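You operate a simulated robot arm through the tools that you are given. There is no shell and no other tool.

The job below is to be done with a simulated robot arm. You get a single attempt, and the scene is never put back.

JOB
Load the 240 mbar cushion in the rig's orange seat by one full stroke.
Fine: valve towards the wall, tray home before the handle moves; then pull the red release and leave it out; leave the other cushions. Where these are worked on the way, their far stop is far enough and under half their travel is too little: load rig tray.

It is judged by the outcome, as a careful person would: the job done as asked, and still so three seconds after it is handed in. It fails if anything else is knocked over, pushed out of place, dropped, spilled or broken.

ROBOT AND FRAMES
A 6-joint arm with a four-finger gripper on a trunk, on a base that drives. Base frame: it is fixed to the floor where the robot stands at the start and does not move with it; the origin is under the middle of the robot, x ahead of it, y to its left, z up; the surface under the hand at the start is at about z = 0.85. Lengths are in m, angles in degrees, forces in N, time in s.
With the tool pointing down near the work surface it reaches from about 0.1 to 0.64 m from the robot's upright axis, wherever it stands. Its first joint turns from -166.0 to 166.0 degrees. Places, roughly: cushion load rig [0.7, -0.3, 0.9]; load rig tray [0.7, -0.3, 0.9]; orange seat [0.8, -0.1, 0.9]; ratchet handle [0.8, 0.2, 1.1]; release pull [0.7, 0.3, 0.9]. Payload 3.43 kg.
The TCP is the grasp point between the finger pads, 0.03 m short of the fingertips. In the tool frame z runs along the fingers and y along their closing line. The gripper opens to 0.12 m. The gripper's body begins 0.085 m behind the TCP.
Orientation is told as [roll, pitch, yaw] about the base's x, y, z axes, in that order, counted from this pose: with the fingers straight down and closing along the base's y, the tool's x points along the base's -x, its y along +y and its z along -z.

CONTROLS
- The arm moves only by the tool step_arm. Its arguments are lists of equal length, an entry for each row: "dr": the turn, a rotation vector about the base's x, y, z in degrees, a list of three; "dp": the shift along the base's x, y, z in m, a list of three; "jaw": the opening, from 0 (shut) to 1 (fully open). In form: {"dr": [[wx, wy, wz], ...], "dp": [[x, y, z], ...], "jaw": [jaw, ...]}. A call has 1 to 20 rows; each row shifts and turns the commanded pose from where the row before left it. A row lasts 0.2 s, in which the tool goes at most 0.05 m and 8.6 degrees; a call with a longer step from one row to the next is refused whole, and so is a gripper value outside its range. A pose out of reach is approached as far as the arm can. The call stops where the force on the tool passes 40 N (or 10 N more than at its start, if that is more) or the arm is blocked; 0.2 s more then pass. The fingers move at their own pace and stop on an object; they squeeze with about 26 N. The grip force told is the motor's: it shows also when the fingers shut on nothing. Time passes only in rows, and 0.2 s behind the last, so rows that do not move let the fingers close. The reply holds the time, the measured pose of the TCP, the force on the tool along the base axes, the opening and the grip force, in the units named above and with some noise, with the torque about the TCP (base axes, N m) and any sound that the robot's microphone picked up.
- Cameras (640 x 400 px; columns grow to the right, rows downward): "scene" is now at [0.0386, 0.1088, 1.8224]; the picture's right is [-0.46, -0.89, 0.00], its down [-0.77, 0.40, -0.49] and it looks along [0.44, -0.23, -0.87] (base axes); focal length 266 px, centre (320, 200). "wrist" rides on the gripper at [0.071, -0.017, -0.121] in the tool frame; the picture's right is [0.23, 0.97, 0.00], its down [-0.81, 0.19, -0.55] and it looks along [-0.54, 0.13, 0.83] (tool axes); focal length 275 px, centre (320, 200). There is no depth. A picture from a camera that has moved, and an enlarged one, comes with that camera's place and axes in the base frame and with its lens.
- grab_frame(camera): a new picture of that camera. The clock stands still meanwhile.
- slide_trunk(by): slides the trunk up (or, below 0, down) by that many m; the arm and the scene camera ride with it, the base frame stays. It gives what a move gives, with no picture.
- base_move(legs): drives the robot by 1 to 6 legs, each [ahead, left, turn to the left] in m, m and degrees, along the robot's own axes; the way and the turn of a leg run together, so that a leg with both is an arc; at most 1.5 m and 180 degrees a leg. The arm and the cameras ride along, it lands a little off, and it stops where it bumps. It gives what a move gives.
- aim_head(pan, tilt): turns the head with the scene camera to pan (to the left, within 120 degrees either way) and tilt (down, from -29 to 69), counted from straight ahead of the robot. It gives what a move gives.
- zoom(camera, box): a new picture of the part [left, top, right, bottom] of that camera's present view, enlarged. The clock stands still meanwhile.
- finish_job(): hands the job in; it is judged then, once.

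Nothing tells you exact positions but the pictures and the camera data. Unless the task says otherwise, let go and move clear before handing in.

The tools are called after "Request:" as a command line: name --argument value ..., lists and objects as JSON in quotes. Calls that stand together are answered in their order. step_arm: Moves the arm, as the interface text tells. Its arguments: {"type":"object","properties":{"dr":{"type":"array","items":{"type":"array","items":{"type":"number"}}},"dp":{"type":"array","items":{"type":"array","items":{"type":"number"}}},"jaw":{"type":"array","items":{"type":"number"}}},"required":["dr","dp","jaw"]} The other tools are called the same way: slide_trunk (by) slides the trunk up or down; base_move (legs) drives the base; aim_head (pan, tilt) turns the head that bears the scene camera; grab_frame (camera) takes a picture; zoom (camera, box) takes an enlarged picture of a part of a camera's view; finish_job () hands the job in.

At the start:

```text
time: 0.0
tcp_pos: [0.4737, 0.0281, 1.301]
ee_rot: [0.0, 0.1, 0.0]
force: [-0.1, 0.2, -0.8]
wrist_torque: [-0.03, -0.01, 0.0]
finger_gap: 0.12
grip_force: 0.2
trunk travel left (down, up): [-0.35, 0.09]
robot x, y, heading: [0.0005, -0.0, -0.1]
head pan, tilt: [-27.2, 60.5]
```

scene: 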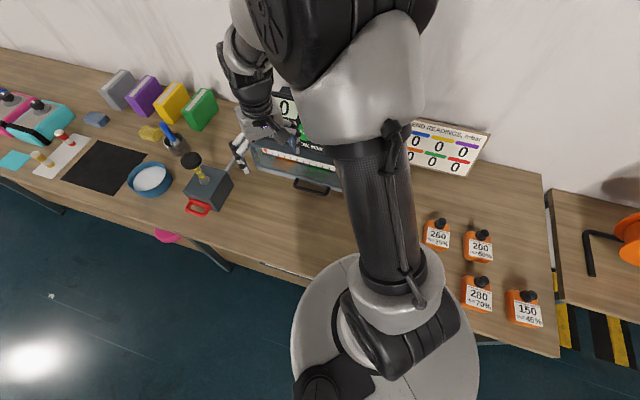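
wrist: 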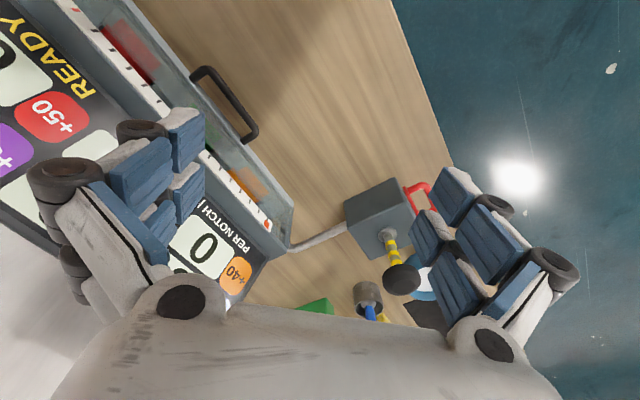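

The arm hides the rig in the scene view; cushions (orange, labelled 260, 200, 280, 150...) sit to the right, the pump box with the handle and the red release sits on the left. I'll look around with the head and zoom in first.

Request:
zoom --camera "scene" --box '[400, 100, 580, 340]'

Request:
zoom --camera "scene" --box '[140, 80, 350, 230]'

Request:
zoom --camera "wrist" --box '[0, 0, 320, 300]'

Request:
zoom --camera "wrist" --box '[280, 140, 480, 330]'

```text
1.67 times, centred on (490, 220) of scene
camera zoom: at [0.0386, 0.1088, 1.8224], right [-0.46, -0.89, 0.0], down [-0.77, 0.4, -0.49], along [0.44, -0.23, -0.87], focal length 443 px, centre (37, 167)
```

zoom: 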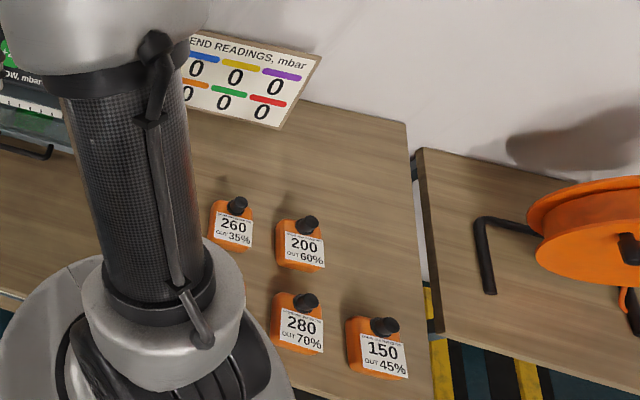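

```text
2.67 times, centred on (245, 155) of scene
camera zoom: at [0.0386, 0.1088, 1.8224], right [-0.46, -0.89, 0.0], down [-0.77, 0.4, -0.49], along [0.44, -0.23, -0.87], focal length 709 px, centre (520, 320)
```

zoom: 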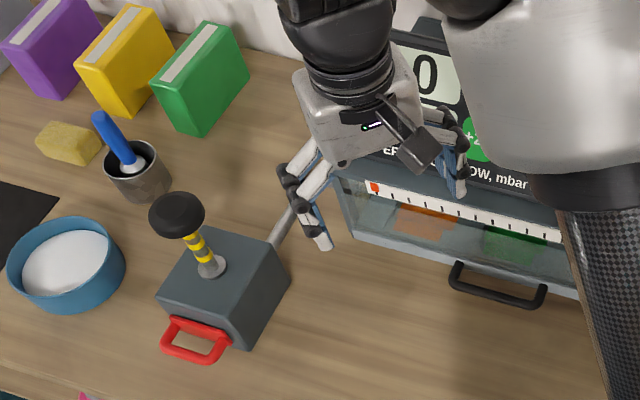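

```text
1.33 times, centred on (160, 150) of wrist
camera zoom: at [0.4012, 0.011, 1.422], right [-0.23, 0.97, 0.0], down [0.81, 0.19, 0.55], along [0.54, 0.13, -0.83], focal length 367 px, centre (533, 267)
```

zoom: 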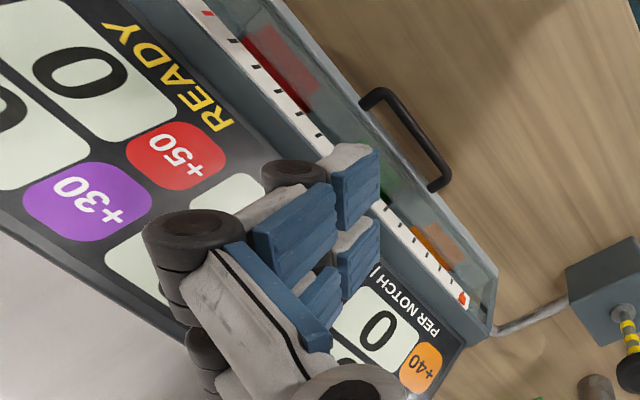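

```text
2.11 times, centred on (380, 235) of wrist
camera zoom: at [0.4012, 0.011, 1.422], right [-0.23, 0.97, 0.0], down [0.81, 0.19, 0.55], along [0.54, 0.13, -0.83], focal length 580 px, centre (194, 126)
```

zoom: 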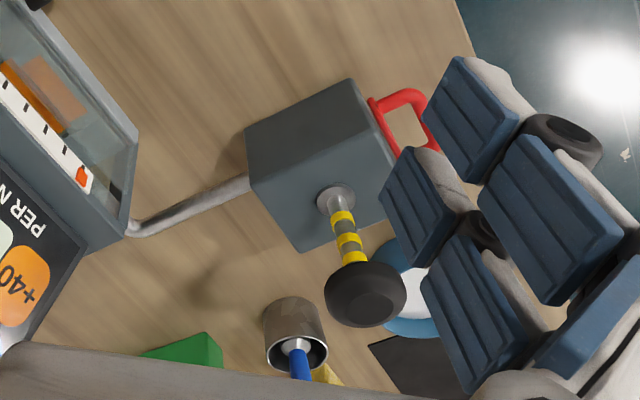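

I'll move the head for more views, since time is barely used and the arm is hiding parts.

Request:
zoom --camera "scene" --box '[410, 200, 560, 340]'

Request:
aim_head --pan -60 --tilt 50

Request:
grab_frame --camera "scene"

Request:
aim_head --pan 0 --tilt 40

Request:
grab_frame --camera "scene"

Request:
aim_head --pan 50 --tilt 40

Request:
grab_frame --camera "scene"

```text
2.86 times, centred on (485, 270) of scene
camera zoom: at [0.0386, 0.1088, 1.8224], right [-0.46, -0.89, 0.0], down [-0.77, 0.4, -0.49], along [0.44, -0.23, -0.87], focal length 759 px, centre (-151, 0)
```

zoom: 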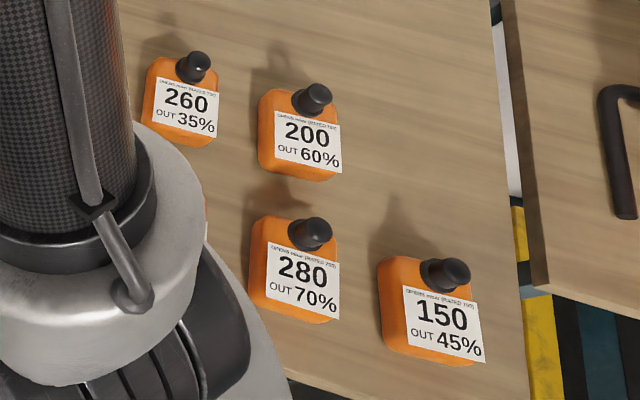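

```text
time: 1.0
tcp_pos: [0.4736, 0.0274, 1.3003]
ee_rot: [0.0, 0.0, 0.1]
force: [-1.0, -0.3, -0.1]
wrist_torque: [0.0, 0.0, -0.01]
finger_gap: 0.1197
grip_force: 0.2
trunk travel left (down, up): [-0.35, 0.09]
robot x, y, heading: [0.0041, 0.0018, -0.2]
head pan, tilt: [-60.0, 50.0]
```

```text
taken
camera scene: at [0.0184, 0.0724, 1.8356], right [-0.87, -0.5, 0.0], down [-0.38, 0.66, -0.64], along [0.32, -0.56, -0.77], focal length 266 px, centre (320, 200)
```

scene: 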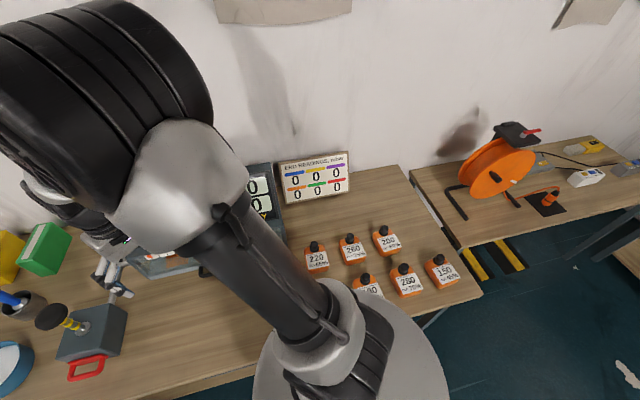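

```text
time: 2.3
tcp_pos: [0.4738, 0.0278, 1.3016]
ee_rot: [0.1, 0.0, 0.0]
force: [0.1, 0.8, -0.8]
wrist_torque: [-0.02, 0.0, 0.05]
finger_gap: 0.1198
grip_force: 0.2
trunk travel left (down, up): [-0.35, 0.09]
robot x, y, heading: [-0.0013, 0.0006, 0.2]
head pan, tilt: [0.0, 40.0]
```

```text
taken
camera scene: at [0.0648, 0.1389, 1.8497], right [0.0, -1.0, 0.0], down [-0.64, 0.0, -0.77], along [0.77, 0.0, -0.64], focal length 266 px, centre (320, 200)
```

scene: 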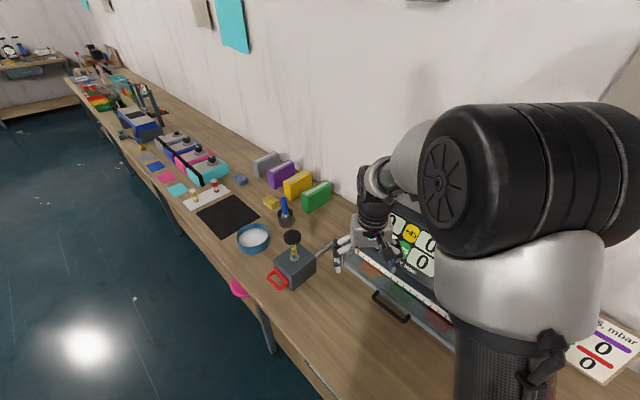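

```text
time: 3.5
tcp_pos: [0.473, 0.0268, 1.3002]
ee_rot: [-0.1, -0.1, 0.0]
force: [-0.2, -0.2, 0.4]
wrist_torque: [-0.02, -0.01, 0.0]
finger_gap: 0.12
grip_force: 0.0
trunk travel left (down, up): [-0.35, 0.09]
robot x, y, heading: [-0.0007, -0.0038, -0.1]
head pan, tilt: [50.0, 40.0]
```

```text
taken
camera scene: at [0.0346, 0.204, 1.8498], right [0.77, -0.64, 0.0], down [-0.41, -0.49, -0.77], along [0.49, 0.59, -0.64], focal length 266 px, centre (320, 200)
```

scene: 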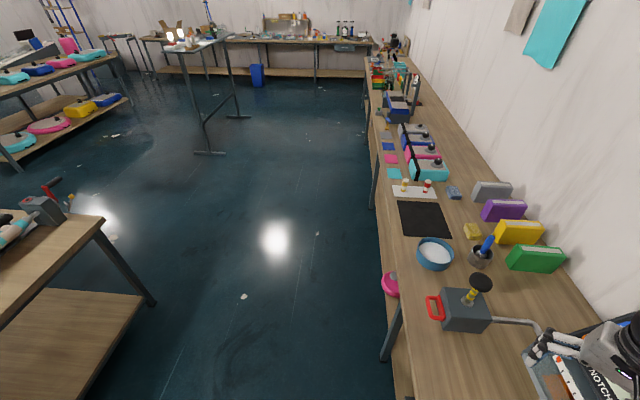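

Six orange cushions are at the right; I need to find the 240 one and read the rig's panel. I'll look back there with zoom, and move the arm aside in due course.

Request:
aim_head --pan -62 --tilt 62

Request:
grab_frame --camera "scene"

Request:
zoom --camera "scene" --box '[240, 50, 480, 250]'

```text
time: 5.4
tcp_pos: [0.4748, 0.0275, 1.2994]
ee_rot: [-0.1, -0.1, -0.1]
force: [0.1, -0.6, 0.6]
wrist_torque: [-0.01, 0.0, 0.01]
finger_gap: 0.12
grip_force: 0.1
trunk travel left (down, up): [-0.35, 0.09]
robot x, y, heading: [0.0019, -0.0009, -0.0]
head pan, tilt: [-62.0, 62.0]
```

```text
taken
camera scene: at [0.0101, 0.0822, 1.8207], right [-0.88, -0.47, 0.0], down [-0.41, 0.78, -0.47], along [0.22, -0.41, -0.88], focal length 266 px, centre (320, 200)
```

scene: 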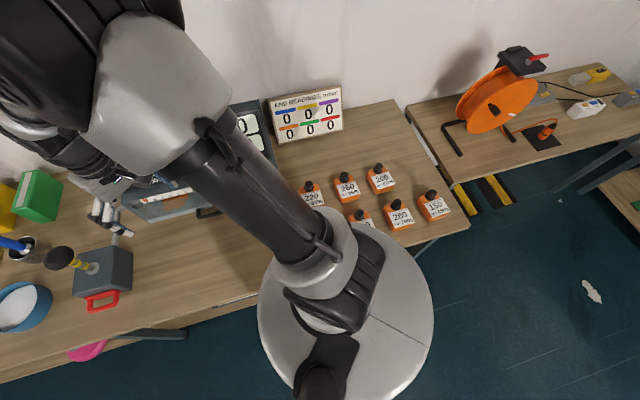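

```text
2.00 times, centred on (360, 150) of scene
camera zoom: at [0.0101, 0.0822, 1.8207], right [-0.88, -0.47, 0.0], down [-0.41, 0.78, -0.47], along [0.22, -0.41, -0.88], focal length 532 px, centre (240, 300)
```

zoom: 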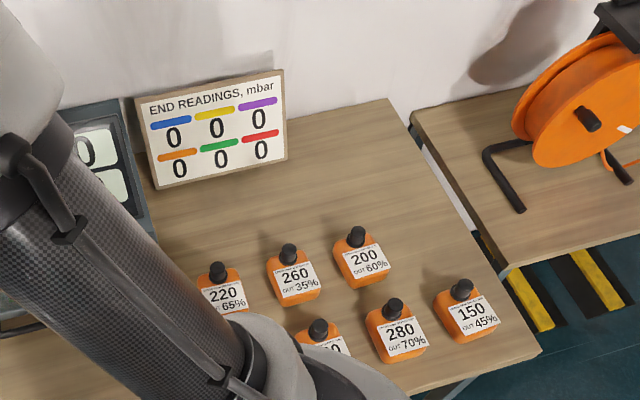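

The table and wall run at about 45° to my base frame (wall towards +x,−y); six cushions lie at my right, the rig is ahead-right, and the pump with the release is ahead-left. I'll swing the arm to the right, above the cushions, to see them with the wrist camera and free the view of the rig.

Request:
step_arm --dr '[[0, 0, 0], [0, 0, 0], [0, 0, -6.5], [0, 0, -6.5], [0, 0, -6.5], [0, 0, -6.5], [0, 0, -6.5], [0, 0, -6.5], [0, 0, -6.5], [0, 0, -6.5], [0, 0, -6.5], [0, 0, -6.5]]' --dp '[[-0.037, -0.002, 0], [-0.038, -0.002, 0], [0, -0.046, 0], [-0.005, -0.045, 0], [-0.01, -0.044, 0], [-0.015, -0.043, 0], [-0.019, -0.041, 0], [-0.025, -0.038, 0], [-0.028, -0.035, 0], [-0.032, -0.032, 0], [-0.036, -0.028, 0], [-0.039, -0.024, 0]]' --jaw '[1, 1, 1, 1, 1, 1, 1, 1, 1, 1, 1, 1]'

Request:
grab_frame --camera "wrist"

Request:
aim_head --pan -25 --tilt 50

Request:
grab_frame --camera "scene"

```text
time: 8.0
tcp_pos: [0.1868, -0.3534, 1.2987]
ee_rot: [0.1, 0.0, -65.1]
force: [-0.3, 0.6, -0.2]
wrist_torque: [0.01, -0.04, 0.0]
finger_gap: 0.1198
grip_force: 0.1
trunk travel left (down, up): [-0.35, 0.09]
robot x, y, heading: [-0.0018, -0.0006, -0.1]
head pan, tilt: [-62.0, 62.0]
```

```text
taken
camera wrist: at [0.1401, -0.2958, 1.42], right [0.79, 0.62, 0.0], down [0.52, -0.65, 0.55], along [0.34, -0.43, -0.83], focal length 275 px, centre (320, 200)
```

wrist: 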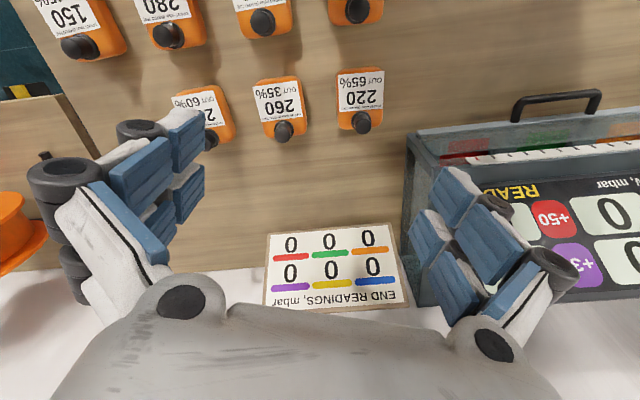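

```text
time: 9.0
tcp_pos: [0.1889, -0.3516, 1.2986]
ee_rot: [0.0, 0.0, -65.0]
force: [-0.3, 1.7, 0.2]
wrist_torque: [-0.01, -0.01, 0.01]
finger_gap: 0.1201
grip_force: 0.0
trunk travel left (down, up): [-0.35, 0.09]
robot x, y, heading: [-0.0001, 0.0008, 0.0]
head pan, tilt: [-25.0, 50.0]
```

```text
taken
camera scene: at [0.0497, 0.1064, 1.8356], right [-0.42, -0.91, 0.0], down [-0.69, 0.32, -0.64], along [0.58, -0.27, -0.77], focal length 266 px, centre (320, 200)
```

scene: 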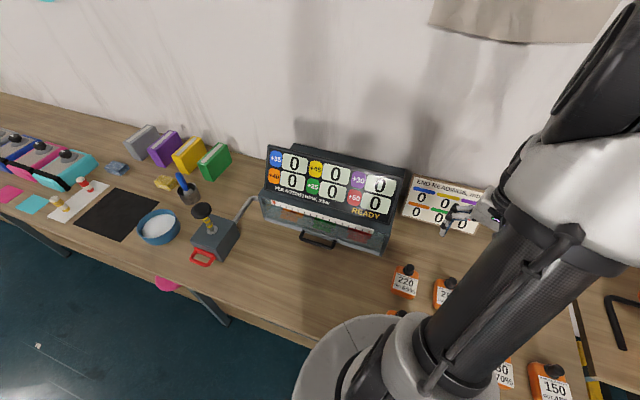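

Request:
zoom --camera "scene" --box '[180, 130, 420, 280]'

Request:
zoom --camera "scene" --box '[370, 240, 500, 330]'

Request:
zoom --camera "wrist" --box '[20, 0, 400, 160]'

Request:
zoom --camera "wrist" --box '[400, 60, 640, 260]'

```text
2.67 times, centred on (300, 205) of scene
camera zoom: at [0.0497, 0.1064, 1.8356], right [-0.42, -0.91, 0.0], down [-0.69, 0.32, -0.64], along [0.58, -0.27, -0.77], focal length 709 px, centre (373, 187)
```

zoom: 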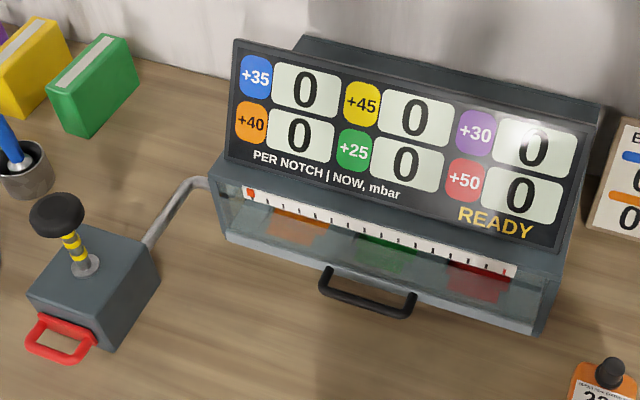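

```text
4.44 times, centred on (435, 285) of scene
camera zoom: at [0.0497, 0.1064, 1.8356], right [-0.42, -0.91, 0.0], down [-0.69, 0.32, -0.64], along [0.58, -0.27, -0.77], focal length 1181 px, centre (-191, -178)
```

zoom: 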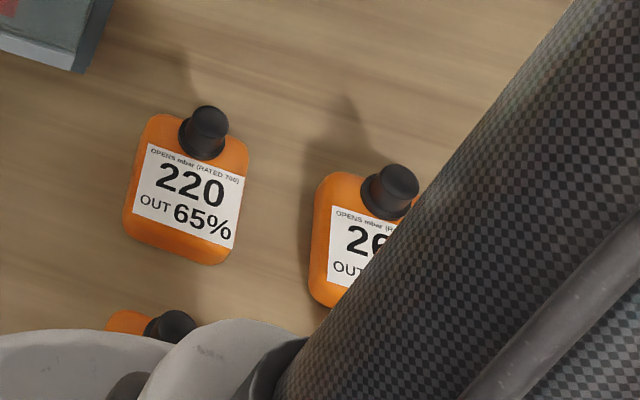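

```text
1.68 times, centred on (210, 80) of wrist
camera zoom: at [0.1422, -0.2944, 1.4201], right [0.78, 0.62, 0.0], down [0.52, -0.65, 0.55], along [0.34, -0.43, -0.83], focal length 464 px, centre (505, 402)
```

zoom: 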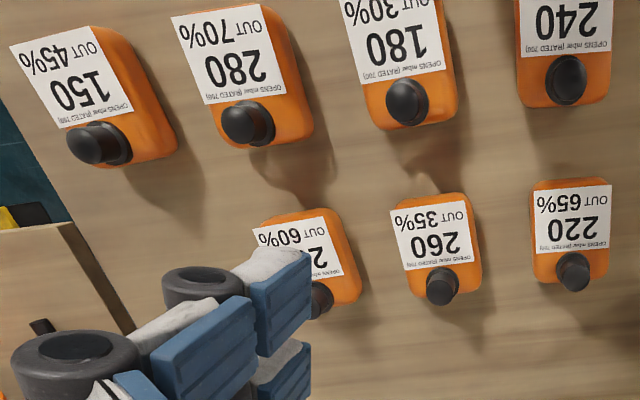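

```text
2.00 times, centred on (520, 160) of wrist
camera zoom: at [0.1422, -0.2944, 1.4201], right [0.78, 0.62, 0.0], down [0.52, -0.65, 0.55], along [0.34, -0.43, -0.83], focal length 551 px, centre (-80, 280)
```

zoom: 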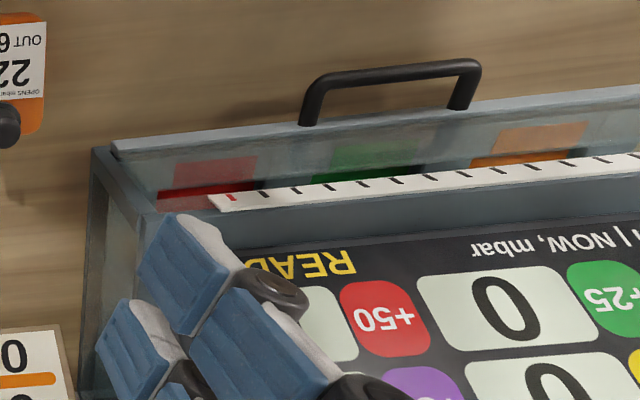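

The 240 cushion is the front-left one (about [0.16, −0.23]), with its valve already pointing to the wall side; the rig's front faces me with a black bar handle on its tray, and the orange seat is at the tray's left. I'll shift the base about 0.2 m along the table so that the tray, seat and cushion are all in reach, then look more closely.

Request:
base_move --legs '[[0.14, 0.14, 0]]'

Request:
aim_head --pan -40 --tilt 50

Request:
grab_frame --camera "scene"

Request:
grab_frame --camera "wrist"

```text
time: 10.6
tcp_pos: [0.3286, -0.2119, 1.2981]
ee_rot: [0.1, 0.0, -64.8]
force: [0.2, 0.7, -0.7]
wrist_torque: [0.0, 0.0, -0.03]
finger_gap: 0.12
grip_force: 0.0
trunk travel left (down, up): [-0.35, 0.09]
robot x, y, heading: [0.1402, 0.1389, 0.4]
head pan, tilt: [-25.0, 50.0]
```

```text
time: 11.3
tcp_pos: [0.3273, -0.2117, 1.2983]
ee_rot: [-0.1, -0.1, -64.7]
force: [0.1, -0.4, 0.7]
wrist_torque: [-0.02, -0.03, 0.0]
finger_gap: 0.12
grip_force: 0.1
trunk travel left (down, up): [-0.35, 0.09]
robot x, y, heading: [0.1374, 0.1434, 0.3]
head pan, tilt: [-40.0, 50.0]
```

```text
taken
camera scene: at [0.1763, 0.23, 1.8356], right [-0.64, -0.77, 0.0], down [-0.59, 0.49, -0.64], along [0.49, -0.41, -0.77], focal length 266 px, centre (320, 200)
```

scene: 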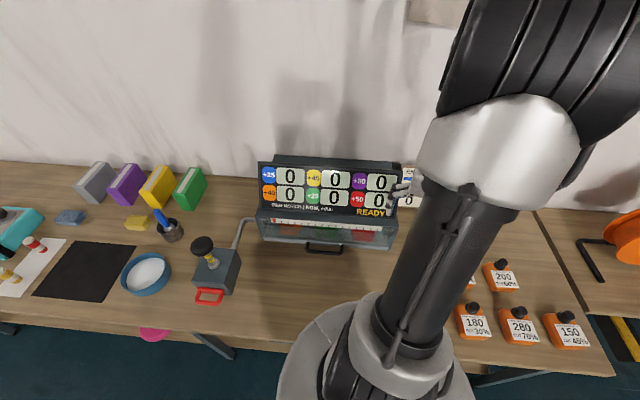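

```text
taken
camera wrist: at [0.2811, -0.1536, 1.4201], right [0.78, 0.62, 0.0], down [0.52, -0.65, 0.55], along [0.34, -0.43, -0.83], focal length 275 px, centre (320, 200)
```

wrist: 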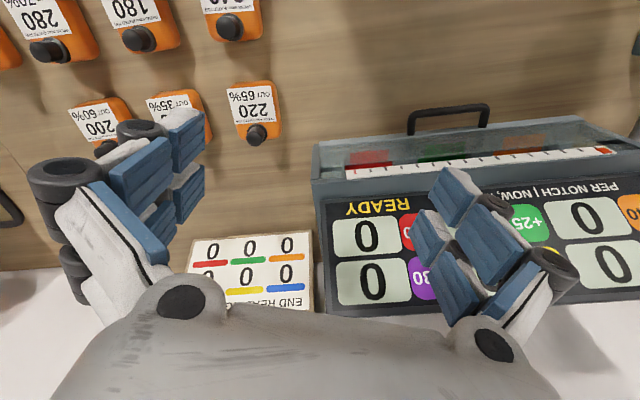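

Request:
zoom --camera "scene" --box '[240, 140, 420, 270]'

Request:
zoom --camera "scene" --box '[160, 210, 270, 320]'

Request:
zoom --camera "wrist" --box '[300, 80, 640, 290]'

```text
3.08 times, centred on (330, 205) of scene
camera zoom: at [0.1763, 0.23, 1.8356], right [-0.64, -0.77, 0.0], down [-0.59, 0.49, -0.64], along [0.49, -0.41, -0.77], focal length 818 px, centre (289, 185)
```

zoom: 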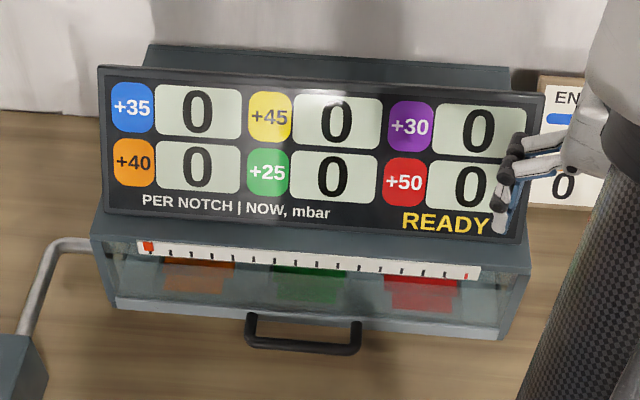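

```text
3.64 times, centred on (215, 265) of scene
camera zoom: at [0.1763, 0.23, 1.8356], right [-0.64, -0.77, 0.0], down [-0.59, 0.49, -0.64], along [0.49, -0.41, -0.77], focal length 966 px, centre (702, -36)
```

zoom: 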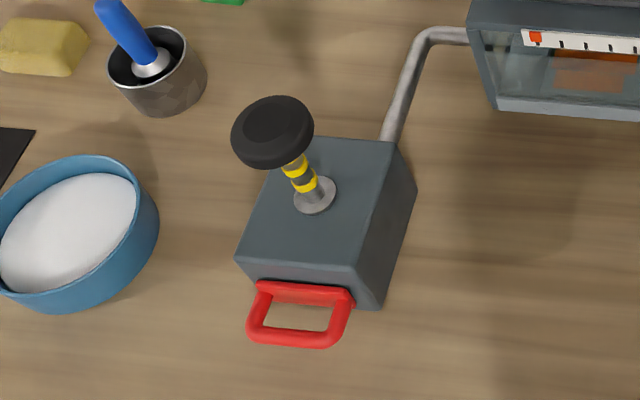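

```text
1.88 times, centred on (470, 185) of wrist
camera zoom: at [0.2811, -0.1536, 1.4201], right [0.78, 0.62, 0.0], down [0.52, -0.65, 0.55], along [0.34, -0.43, -0.83], focal length 518 px, centre (38, 228)
```

zoom: 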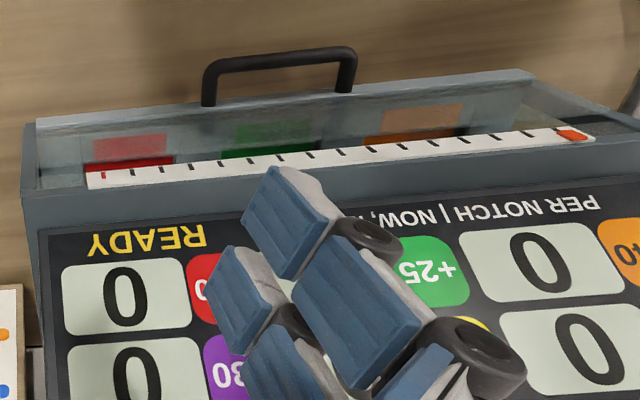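

The tray's bar handle triangulates to about [0.557, −0.116, 0.896], with a gap behind it. I'll bring the closed fingers above that gap (closing line along the table) to hook the bar.

Request:
step_arm --dr '[[0, 0, 2.5], [0, 0, 2.5], [0, 0, 2.5], [0, 0, 2.5], [0, 0, 2.5], [0, 0, 2.5], [0, 0, 2.5], [0, 0, 2.4]]' --dp '[[0.0315, 0.0091, -0.0222], [0.0315, 0.0091, -0.0222], [0.0315, 0.0091, -0.0222], [0.0315, 0.0091, -0.0222], [0.0315, 0.0091, -0.0222], [0.0315, 0.0091, -0.0222], [0.0315, 0.0091, -0.0222], [0.0315, 0.0091, -0.0222]]' --jaw '[0, 0, 0, 0, 0, 0, 0, 0]'

Request:
grab_frame --camera "wrist"

Request:
grab_frame --camera "scene"

```text
time: 13.2
tcp_pos: [0.5807, -0.1381, 1.1197]
ee_rot: [0.0, 0.1, -44.8]
force: [1.3, -0.6, 0.3]
wrist_torque: [-0.01, 0.02, 0.02]
finger_gap: 0.0
grip_force: 19.7
trunk travel left (down, up): [-0.35, 0.09]
robot x, y, heading: [0.1404, 0.1408, 0.5]
head pan, tilt: [-40.0, 50.0]
```

```text
taken
camera wrist: at [0.5176, -0.099, 1.2416], right [0.52, 0.85, 0.0], down [0.71, -0.44, 0.55], along [0.47, -0.29, -0.83], focal length 275 px, centre (320, 200)
```

wrist: 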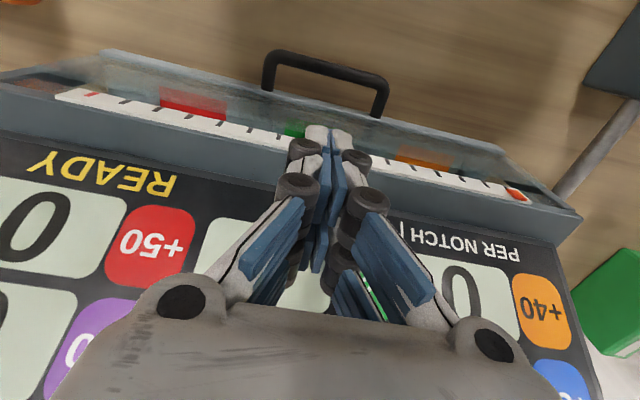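

```text
taken
camera scene: at [0.1784, 0.2307, 1.8355], right [-0.64, -0.77, 0.0], down [-0.59, 0.49, -0.64], along [0.49, -0.41, -0.77], focal length 266 px, centre (320, 200)
```

scene: 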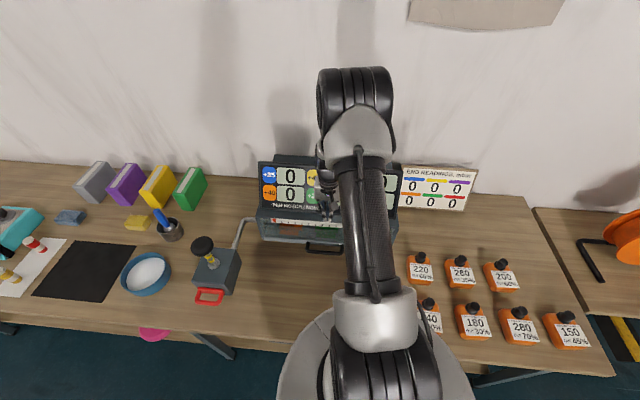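

Request:
zoom --camera "wrist" --box '[230, 30, 430, 230]'

Request:
zoom --camera "scene" --box '[260, 150, 390, 270]'

```text
2.00 times, centred on (330, 130) of wrist
camera zoom: at [0.5176, -0.099, 1.2416], right [0.52, 0.85, 0.0], down [0.71, -0.44, 0.55], along [0.47, -0.29, -0.83], focal length 551 px, centre (300, 340)
```

zoom: 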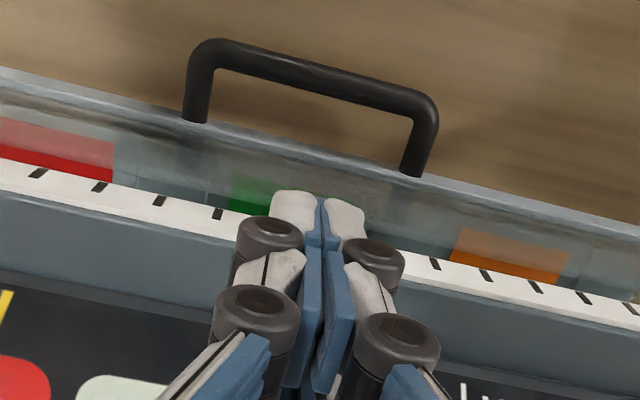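

```text
3.33 times, centred on (325, 210) of scene
camera zoom: at [0.1784, 0.2307, 1.8355], right [-0.64, -0.77, 0.0], down [-0.59, 0.49, -0.64], along [0.49, -0.41, -0.77], focal length 886 px, centre (303, 167)
```

zoom: 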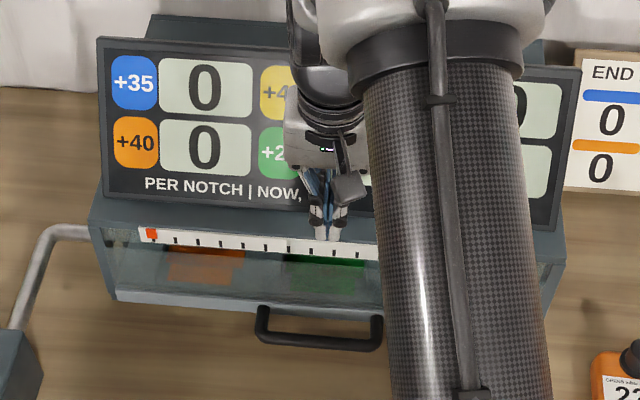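

The gap behind the bar spans about n = 0.484–0.518 (towards the wall); I'll shift 9 mm back and go down part-way, then check.

Request:
step_arm --dr '[[0, 0, 0], [0, 0, 0], [0, 0, 0], [0, 0, 0]]' --dp '[[-0.007, 0.006, -0.03], [0, 0, -0.04], [0, 0, -0.04], [0, 0, -0.04]]' --jaw '[0, 0, 0, 0]'

Request:
zoom --camera "wrist" --box '[160, 30, 480, 230]'

Request:
zoom --camera "scene" --box '[260, 180, 390, 270]'

```text
time: 14.2
tcp_pos: [0.5723, -0.1308, 0.9715]
ee_rot: [0.0, 0.0, -44.9]
force: [-0.1, -0.5, 0.7]
wrist_torque: [0.0, 0.0, 0.01]
finger_gap: 0.0004
grip_force: 26.0
trunk travel left (down, up): [-0.35, 0.09]
robot x, y, heading: [0.1378, 0.1391, 0.3]
head pan, tilt: [-40.0, 50.0]
```

```text
2.00 times, centred on (320, 130) of wrist
camera zoom: at [0.5089, -0.0927, 1.0924], right [0.52, 0.85, 0.0], down [0.71, -0.44, 0.55], along [0.47, -0.29, -0.83], focal length 551 px, centre (320, 340)
```

zoom: 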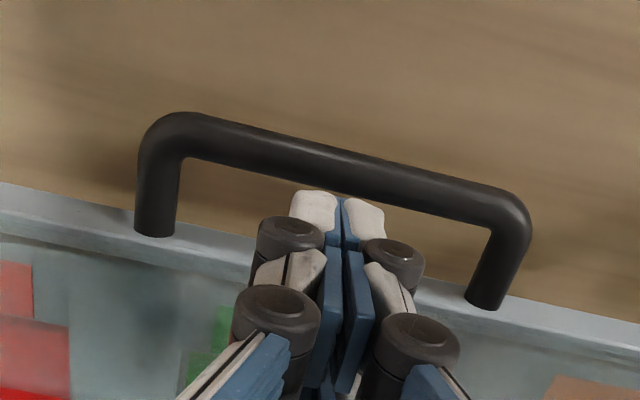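

```text
4.44 times, centred on (325, 225) of scene
camera zoom: at [0.1772, 0.2296, 1.8356], right [-0.64, -0.77, 0.0], down [-0.59, 0.49, -0.64], along [0.49, -0.41, -0.77], focal length 1181 px, centre (298, 89)
```

zoom: 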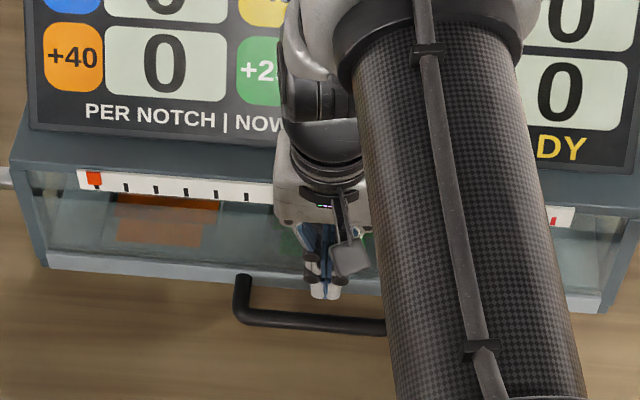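

The gap centre is at n ≈ 0.5035; I'll nudge 6 mm towards the wall and lower the closed fingers into the loop.

Request:
step_arm --dr '[[0, 0, 0], [0, 0, 0], [0, 0, 0], [0, 0, 0]]' --dp '[[0.0042, -0.0042, 0], [0, 0, -0.024], [0, 0, -0.024], [0, 0, -0.024]]' --jaw '[0, 0, 0, 0]'

Request:
zoom --camera "wrist" --box '[160, 30, 480, 230]'

```text
time: 15.0
tcp_pos: [0.5764, -0.1356, 0.928]
ee_rot: [0.1, 0.1, -44.9]
force: [-13.9, 9.3, 22.0]
wrist_torque: [-1.5, -2.06, -0.1]
finger_gap: 0.0001
grip_force: 26.4
trunk travel left (down, up): [-0.35, 0.09]
robot x, y, heading: [0.1383, 0.1408, 0.3]
head pan, tilt: [-40.0, 50.0]
stopped in row 4: the force on the tool passed its limit at 77 N (the readings are from after the stop); the commanded pose is now the measured one
```

```text
2.00 times, centred on (320, 130) of wrist
camera zoom: at [0.5132, -0.0972, 1.0508], right [0.52, 0.85, 0.0], down [0.71, -0.44, 0.55], along [0.47, -0.29, -0.83], focal length 551 px, centre (320, 340)
```

zoom: 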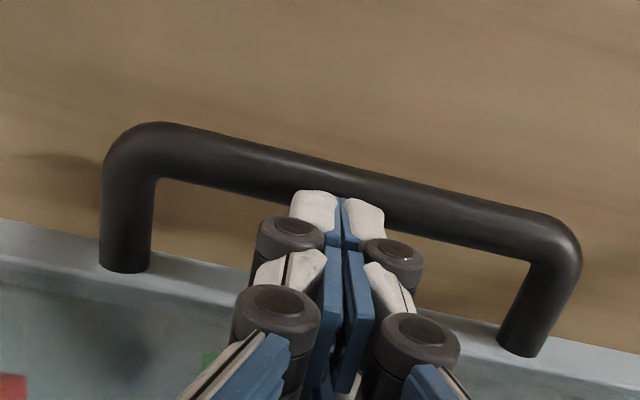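

The finger tips touched the tray lip: the gap is too narrow for the closed pair side-on. I'll back up, turn the gripper 90° and tilt it so the fingers straddle the bar with the body clear of the rig.

Request:
step_arm --dr '[[0, 0, 0], [0, 0, 0], [0, 0, 0], [0, 0, 0], [0, 0, 8.2], [0, 0, 8.2], [0, 0, 8.2], [0, 0, 8.2], [0, 0, 8.2], [0, 0, 8.2], [0, 0, 8.2], [0, 0, 8.2], [0, 0, 8.2], [0, 0, 8.2], [0, 0, 8.0]]' --dp '[[0, 0, 0.03], [0, 0, 0.04], [-0.01, 0.01, 0.04], [-0.02, 0.02, 0.02], [-0.02, 0.02, 0], [-0.005, 0.005, 0], [0, 0, 0], [0, 0, 0], [0, 0, 0], [0, 0, 0], [0, 0, 0], [0, 0, 0], [0, 0, 0], [0, 0, 0], [0, 0, 0]]' --jaw '[0, 0, 0, 0, 0.27, 0.27, 0.27, 0.27, 0.27, 0.27, 0.27, 0.27, 0.27, 0.27, 0.27]'

Request:
grab_frame --camera "wrist"

Request:
grab_frame --camera "scene"

```text
time: 18.2
tcp_pos: [0.5222, -0.0818, 1.0587]
ee_rot: [-0.1, 0.1, 45.3]
force: [-0.3, -0.5, 0.5]
wrist_torque: [-0.01, -0.04, 0.01]
finger_gap: 0.0326
grip_force: 0.0
trunk travel left (down, up): [-0.35, 0.09]
robot x, y, heading: [0.1375, 0.1399, 0.4]
head pan, tilt: [-40.0, 50.0]
```

```text
taken
camera wrist: at [0.4832, -0.1441, 1.179], right [-0.85, 0.52, 0.0], down [0.44, 0.71, 0.55], along [0.29, 0.47, -0.83], focal length 275 px, centre (320, 200)
```

wrist: 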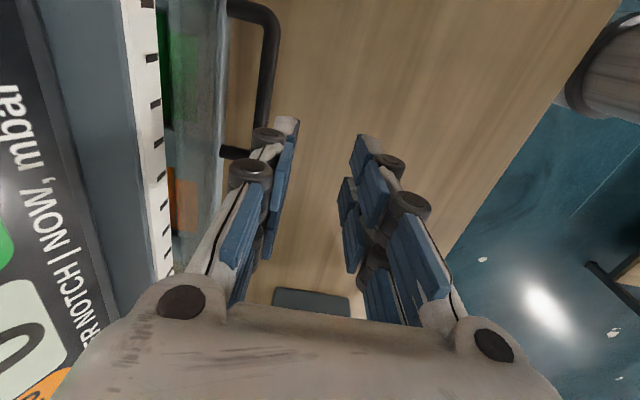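

```text
taken
camera scene: at [0.1766, 0.2302, 1.8356], right [-0.64, -0.77, 0.0], down [-0.59, 0.49, -0.64], along [0.49, -0.41, -0.77], focal length 266 px, centre (320, 200)
```

scene: 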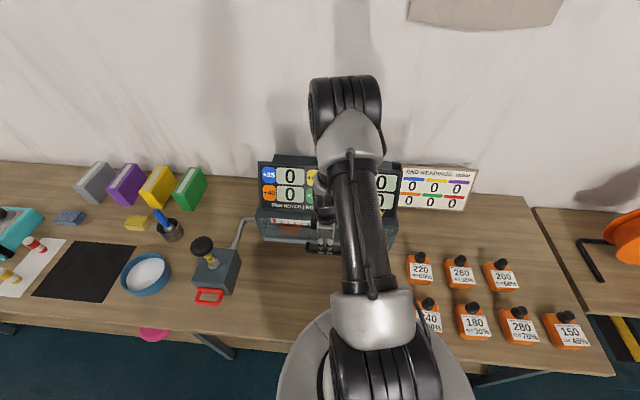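

Request:
step_arm --dr '[[-4.71, -4.71, 0], [-4.71, -4.71, 0], [-4.71, -4.71, 0], [0, 0, 0], [0, 0, 0]]' --dp '[[-0.0013, 0.0013, 0], [-0.0013, 0.0013, 0], [-0.0013, 0.0013, 0], [0.01, -0.01, -0.0388], [0.01, -0.01, -0.0388]]' --jaw '[0.27, 0.27, 0.27, 0.27, 0.27]'

Request:
grab_frame --camera "wrist"

Request:
zoom --camera "scene" --box '[240, 160, 400, 280]'

```text
time: 19.4
tcp_pos: [0.539, -0.1019, 0.9789]
ee_rot: [-20.1, 0.3, 45.1]
force: [0.3, -0.7, 0.3]
wrist_torque: [0.0, 0.04, 0.01]
finger_gap: 0.0322
grip_force: 0.1
out of reach, approached as far as the arm can: row 1, 2
trunk travel left (down, up): [-0.35, 0.09]
robot x, y, heading: [0.1388, 0.1417, 0.2]
head pan, tilt: [-40.0, 50.0]
```

```text
taken
camera wrist: at [0.4694, -0.1336, 1.0988], right [-0.81, 0.48, -0.33], down [0.31, 0.84, 0.45], along [0.5, 0.26, -0.83], focal length 275 px, centre (320, 200)
```

wrist: 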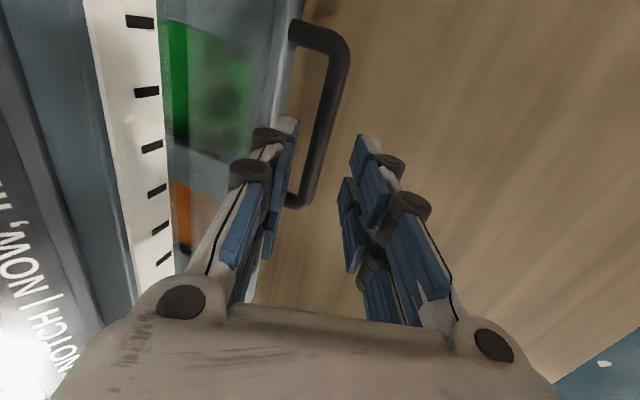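

```text
3.33 times, centred on (320, 220) of scene
camera zoom: at [0.1768, 0.2303, 1.8355], right [-0.64, -0.77, 0.0], down [-0.59, 0.49, -0.64], along [0.49, -0.41, -0.77], focal length 886 px, centre (320, 133)
```

zoom: 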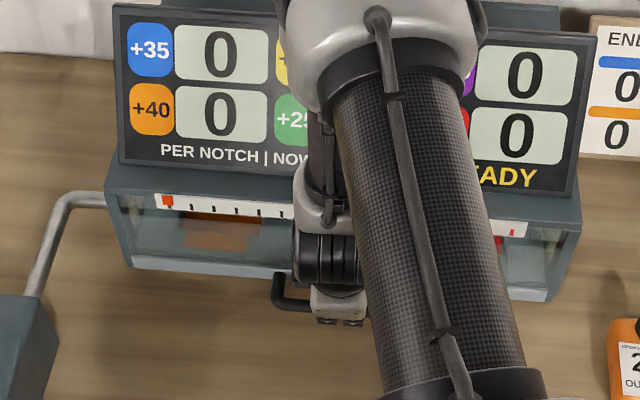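

Request:
step_arm --dr '[[0, 0, 0], [0, 0, 0], [0, 0, 0]]' --dp '[[0.0059, -0.0059, -0.0252], [0.0059, -0.0059, -0.0252], [0.0059, -0.0059, -0.0252]]' --jaw '[0.27, 0.27, 0.27]'

Request:
grab_frame --camera "wrist"

```text
time: 20.2
tcp_pos: [0.5553, -0.1192, 0.9035]
ee_rot: [-19.9, 0.1, 45.1]
force: [0.0, 0.2, 1.0]
wrist_torque: [0.04, 0.03, 0.0]
finger_gap: 0.0323
grip_force: 0.1
trunk travel left (down, up): [-0.35, 0.09]
robot x, y, heading: [0.1359, 0.1367, 0.2]
head pan, tilt: [-40.0, 50.0]
```

```text
taken
camera wrist: at [0.4862, -0.151, 1.0232], right [-0.81, 0.48, -0.33], down [0.31, 0.84, 0.45], along [0.5, 0.26, -0.83], focal length 275 px, centre (320, 200)
```

wrist: 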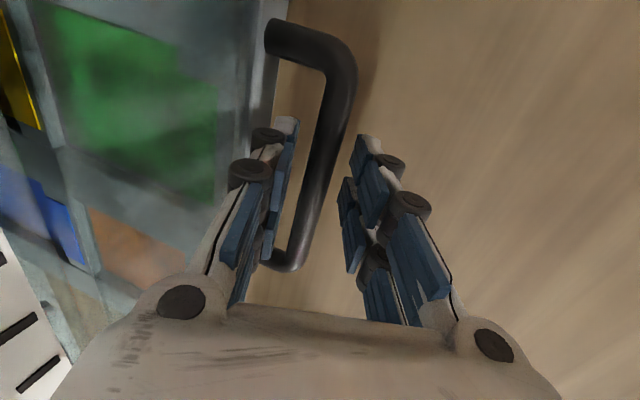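

The bar lies between the fingers with no contact. I'll close on it and then pull the tray gently away from the wall.

Request:
step_arm --dr '[[0, 0, 0], [0, 0, 0], [0, 0, 0], [0, 0, 0]]' --dp '[[0, 0, 0], [0, 0, 0], [0, 0, 0], [0, 0, 0]]' --jaw '[0, 0, 0, 0]'

Request:
step_arm --dr '[[0, 0, 0], [0, 0, 0], [0, 0, 0], [0, 0, 0]]' --dp '[[-0.01, 0.01, 0], [-0.01, 0.01, 0], [-0.01, 0.01, 0], [-0.01, 0.01, 0]]' --jaw '[0, 0, 0, 0]'

Request:
grab_frame --camera "wrist"

Request:
grab_frame --camera "scene"

```text
time: 21.2
tcp_pos: [0.5552, -0.1184, 0.9041]
ee_rot: [-20.1, 0.2, 45.0]
force: [3.7, -1.6, 3.8]
wrist_torque: [0.38, -0.59, -1.36]
finger_gap: 0.0157
grip_force: 44.6
trunk travel left (down, up): [-0.35, 0.09]
robot x, y, heading: [0.1397, 0.1427, 0.4]
head pan, tilt: [-40.0, 50.0]
```

```text
time: 22.2
tcp_pos: [0.5153, -0.078, 0.9045]
ee_rot: [-19.9, 0.1, 45.1]
force: [5.6, 5.7, -0.5]
wrist_torque: [0.7, -0.75, -1.3]
finger_gap: 0.0159
grip_force: 44.8
trunk travel left (down, up): [-0.35, 0.09]
robot x, y, heading: [0.1417, 0.1428, 0.2]
head pan, tilt: [-40.0, 50.0]
```

```text
taken
camera wrist: at [0.4455, -0.1102, 1.0241], right [-0.81, 0.48, -0.33], down [0.31, 0.84, 0.45], along [0.49, 0.26, -0.83], focal length 275 px, centre (320, 200)
```

wrist: 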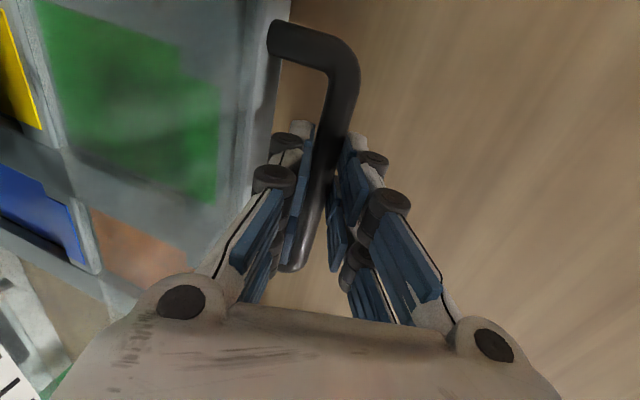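

```text
taken
camera scene: at [0.1774, 0.231, 1.8355], right [-0.64, -0.77, 0.0], down [-0.59, 0.49, -0.64], along [0.49, -0.41, -0.77], focal length 266 px, centre (320, 200)
```

scene: 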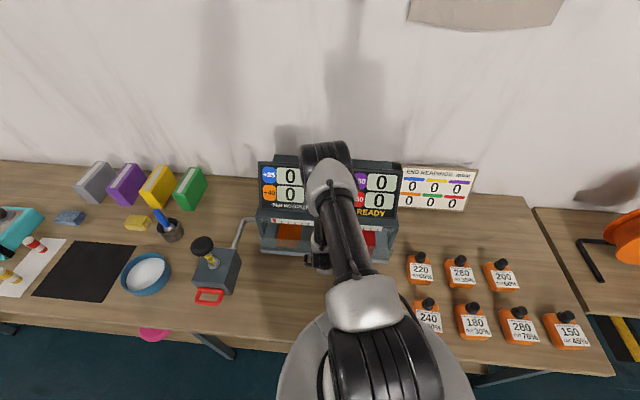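

Request:
step_arm --dr '[[0, 0, 0], [0, 0, 0], [0, 0, 0], [0, 0, 0], [0, 0, 0], [0, 0, 0], [0, 0, 0], [0, 0, 0], [0, 0, 0], [0, 0, 0]]' --dp '[[-0.01, 0.01, 0], [-0.01, 0.01, 0], [-0.01, 0.01, 0], [-0.01, 0.01, 0], [-0.01, 0.01, 0], [-0.01, 0.01, 0], [-0.01, 0.01, 0], [-0.01, 0.01, 0], [-0.01, 0.01, 0], [-0.01, 0.01, 0]]' --jaw '[0, 0, 0, 0, 0, 0, 0, 0, 0, 0]'

Request:
grab_frame --camera "wrist"

Request:
grab_frame --camera "scene"

```text
time: 24.4
tcp_pos: [0.4155, 0.022, 0.9041]
ee_rot: [-20.0, 0.2, 45.2]
force: [2.7, 1.7, 2.9]
wrist_torque: [0.42, -0.55, -1.47]
finger_gap: 0.0156
grip_force: 45.3
trunk travel left (down, up): [-0.35, 0.09]
robot x, y, heading: [0.1395, 0.1423, 0.3]
head pan, tilt: [-40.0, 50.0]
```

```text
taken
camera wrist: at [0.3464, -0.0104, 1.0241], right [-0.81, 0.48, -0.33], down [0.31, 0.84, 0.45], along [0.5, 0.26, -0.83], focal length 275 px, centre (320, 200)
```

wrist: 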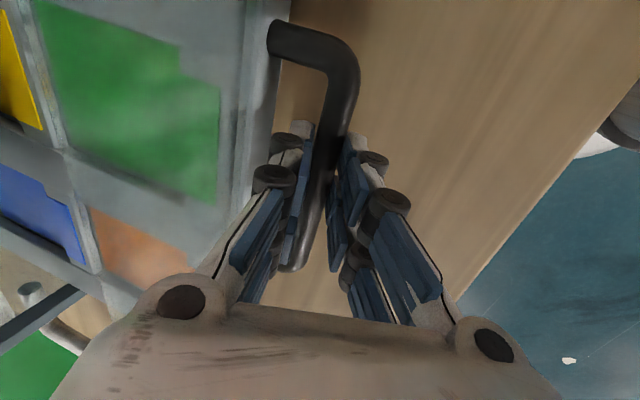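

```text
taken
camera scene: at [0.1764, 0.2308, 1.8357], right [-0.64, -0.77, 0.0], down [-0.59, 0.49, -0.64], along [0.49, -0.41, -0.77], focal length 266 px, centre (320, 200)
```

scene: 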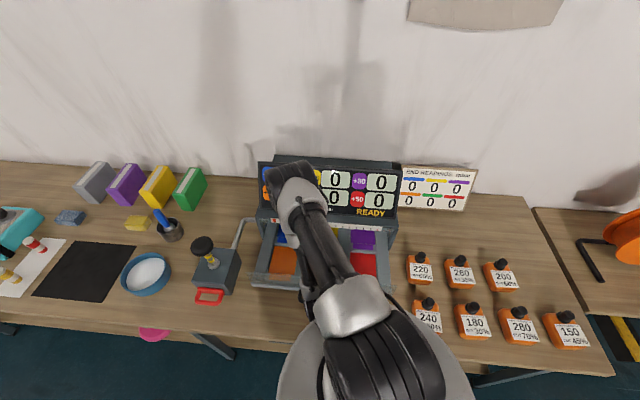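

Request:
step_arm --dr '[[0, 0, 0], [0, 0, 0], [0, 0, 0], [0, 0, 0]]' --dp '[[-0.005, 0.005, 0], [-0.005, 0.005, 0], [-0.005, 0.005, 0], [-0.005, 0.005, 0]]' --jaw '[0, 0, 0, 0]'

Request:
zoom --camera "scene" --box '[220, 150, 420, 310]'

```text
time: 25.4
tcp_pos: [0.4026, 0.0356, 0.9042]
ee_rot: [-20.5, -0.3, 44.6]
force: [-25.3, -21.9, -22.2]
wrist_torque: [-0.3, 0.62, -0.76]
finger_gap: 0.0155
grip_force: 45.2
trunk travel left (down, up): [-0.35, 0.09]
robot x, y, heading: [0.1406, 0.1405, 0.2]
head pan, tilt: [-40.0, 50.0]
```

```text
2.50 times, centred on (320, 230) of scene
camera zoom: at [0.1738, 0.2262, 1.8355], right [-0.64, -0.77, 0.0], down [-0.59, 0.49, -0.64], along [0.49, -0.41, -0.77], focal length 664 px, centre (320, 125)
```

zoom: 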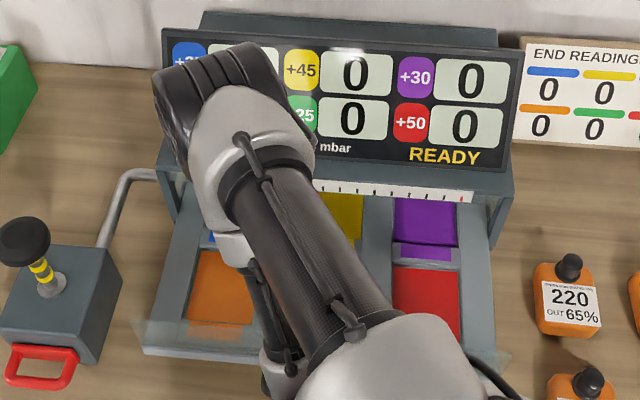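

The tray is out about 0.22 m, at its stop. I'll relieve the pull slightly, let go of the bar, and back the fingers off upwards.

Request:
step_arm --dr '[[0, 0, 0], [0, 0, 0], [0, 0, 0], [0, 0, 0], [0, 0, 0], [0, 0, 0], [0, 0, 0]]' --dp '[[0.003, -0.003, 0], [0, 0, 0], [0, 0, 0], [-0.0049, 0.0049, 0.0188], [-0.0049, 0.0049, 0.0188], [-0.0049, 0.0049, 0.0188], [0, 0, 0.04]]' --jaw '[0, 0.27, 0.3, 0.3, 0.3, 0.3, 0.3]'

Request:
grab_frame --camera "wrist"

Request:
grab_frame --camera "scene"

```text
time: 27.0
tcp_pos: [0.4133, 0.0467, 0.9906]
ee_rot: [-22.3, -1.4, 45.1]
force: [0.3, 0.2, -0.4]
wrist_torque: [0.02, -0.02, -0.02]
finger_gap: 0.0358
grip_force: 0.1
out of reach, approached as far as the arm can: row 7
trunk travel left (down, up): [-0.35, 0.09]
robot x, y, heading: [0.1412, 0.14, 0.5]
head pan, tilt: [-40.0, 50.0]
```

```text
taken
camera wrist: at [0.3383, 0.0161, 1.1079], right [-0.79, 0.48, -0.38], down [0.29, 0.84, 0.46], along [0.54, 0.26, -0.81], focal length 275 px, centre (320, 200)
```

wrist: 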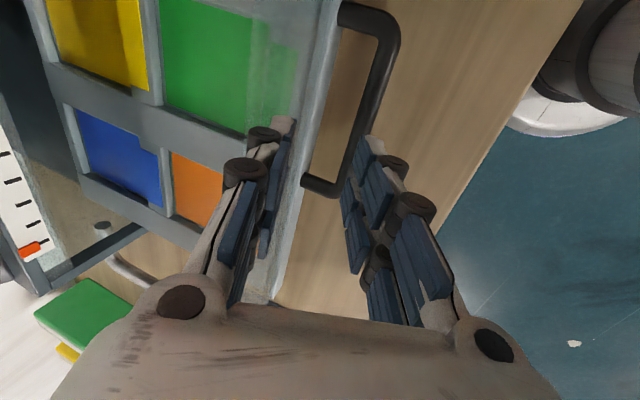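

```text
taken
camera scene: at [0.1754, 0.2302, 1.8356], right [-0.64, -0.77, 0.0], down [-0.59, 0.49, -0.64], along [0.49, -0.41, -0.77], focal length 266 px, centre (320, 200)
```

scene: 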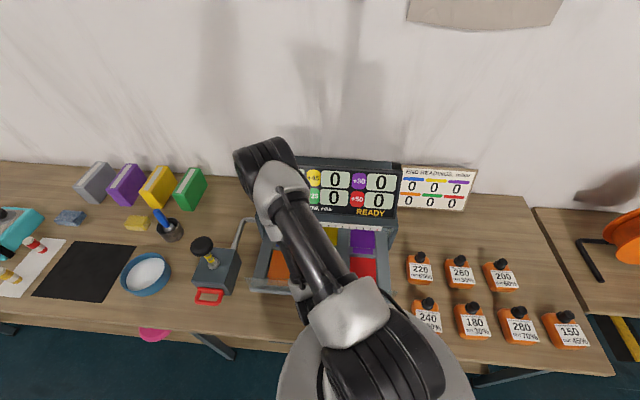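

Request:
step_arm --dr '[[5.0, 5.0, 0], [5.0, 5.0, 0], [5.0, 5.0, 0], [0.8, 0.8, 0], [0, 0, 0], [0, 0, 0]]' --dp '[[0.01, -0.01, 0.03], [0.01, -0.01, 0.03], [0, 0, 0.03], [0, 0, 0.03], [0, 0, 0.03], [0, 0, 0.01]]' --jaw '[0.3, 0.3, 0.3, 0.3, 0.3, 0.3]'

```text
time: 28.4
tcp_pos: [0.4088, 0.0332, 1.1485]
ee_rot: [2.5, 0.1, 45.1]
force: [-0.3, -0.2, -0.1]
wrist_torque: [-0.03, -0.01, -0.02]
finger_gap: 0.0359
grip_force: 0.0
out of reach, approached as far as the arm can: row 4, 5
trunk travel left (down, up): [-0.35, 0.09]
robot x, y, heading: [0.14, 0.1404, 0.2]
head pan, tilt: [-40.0, 50.0]
```

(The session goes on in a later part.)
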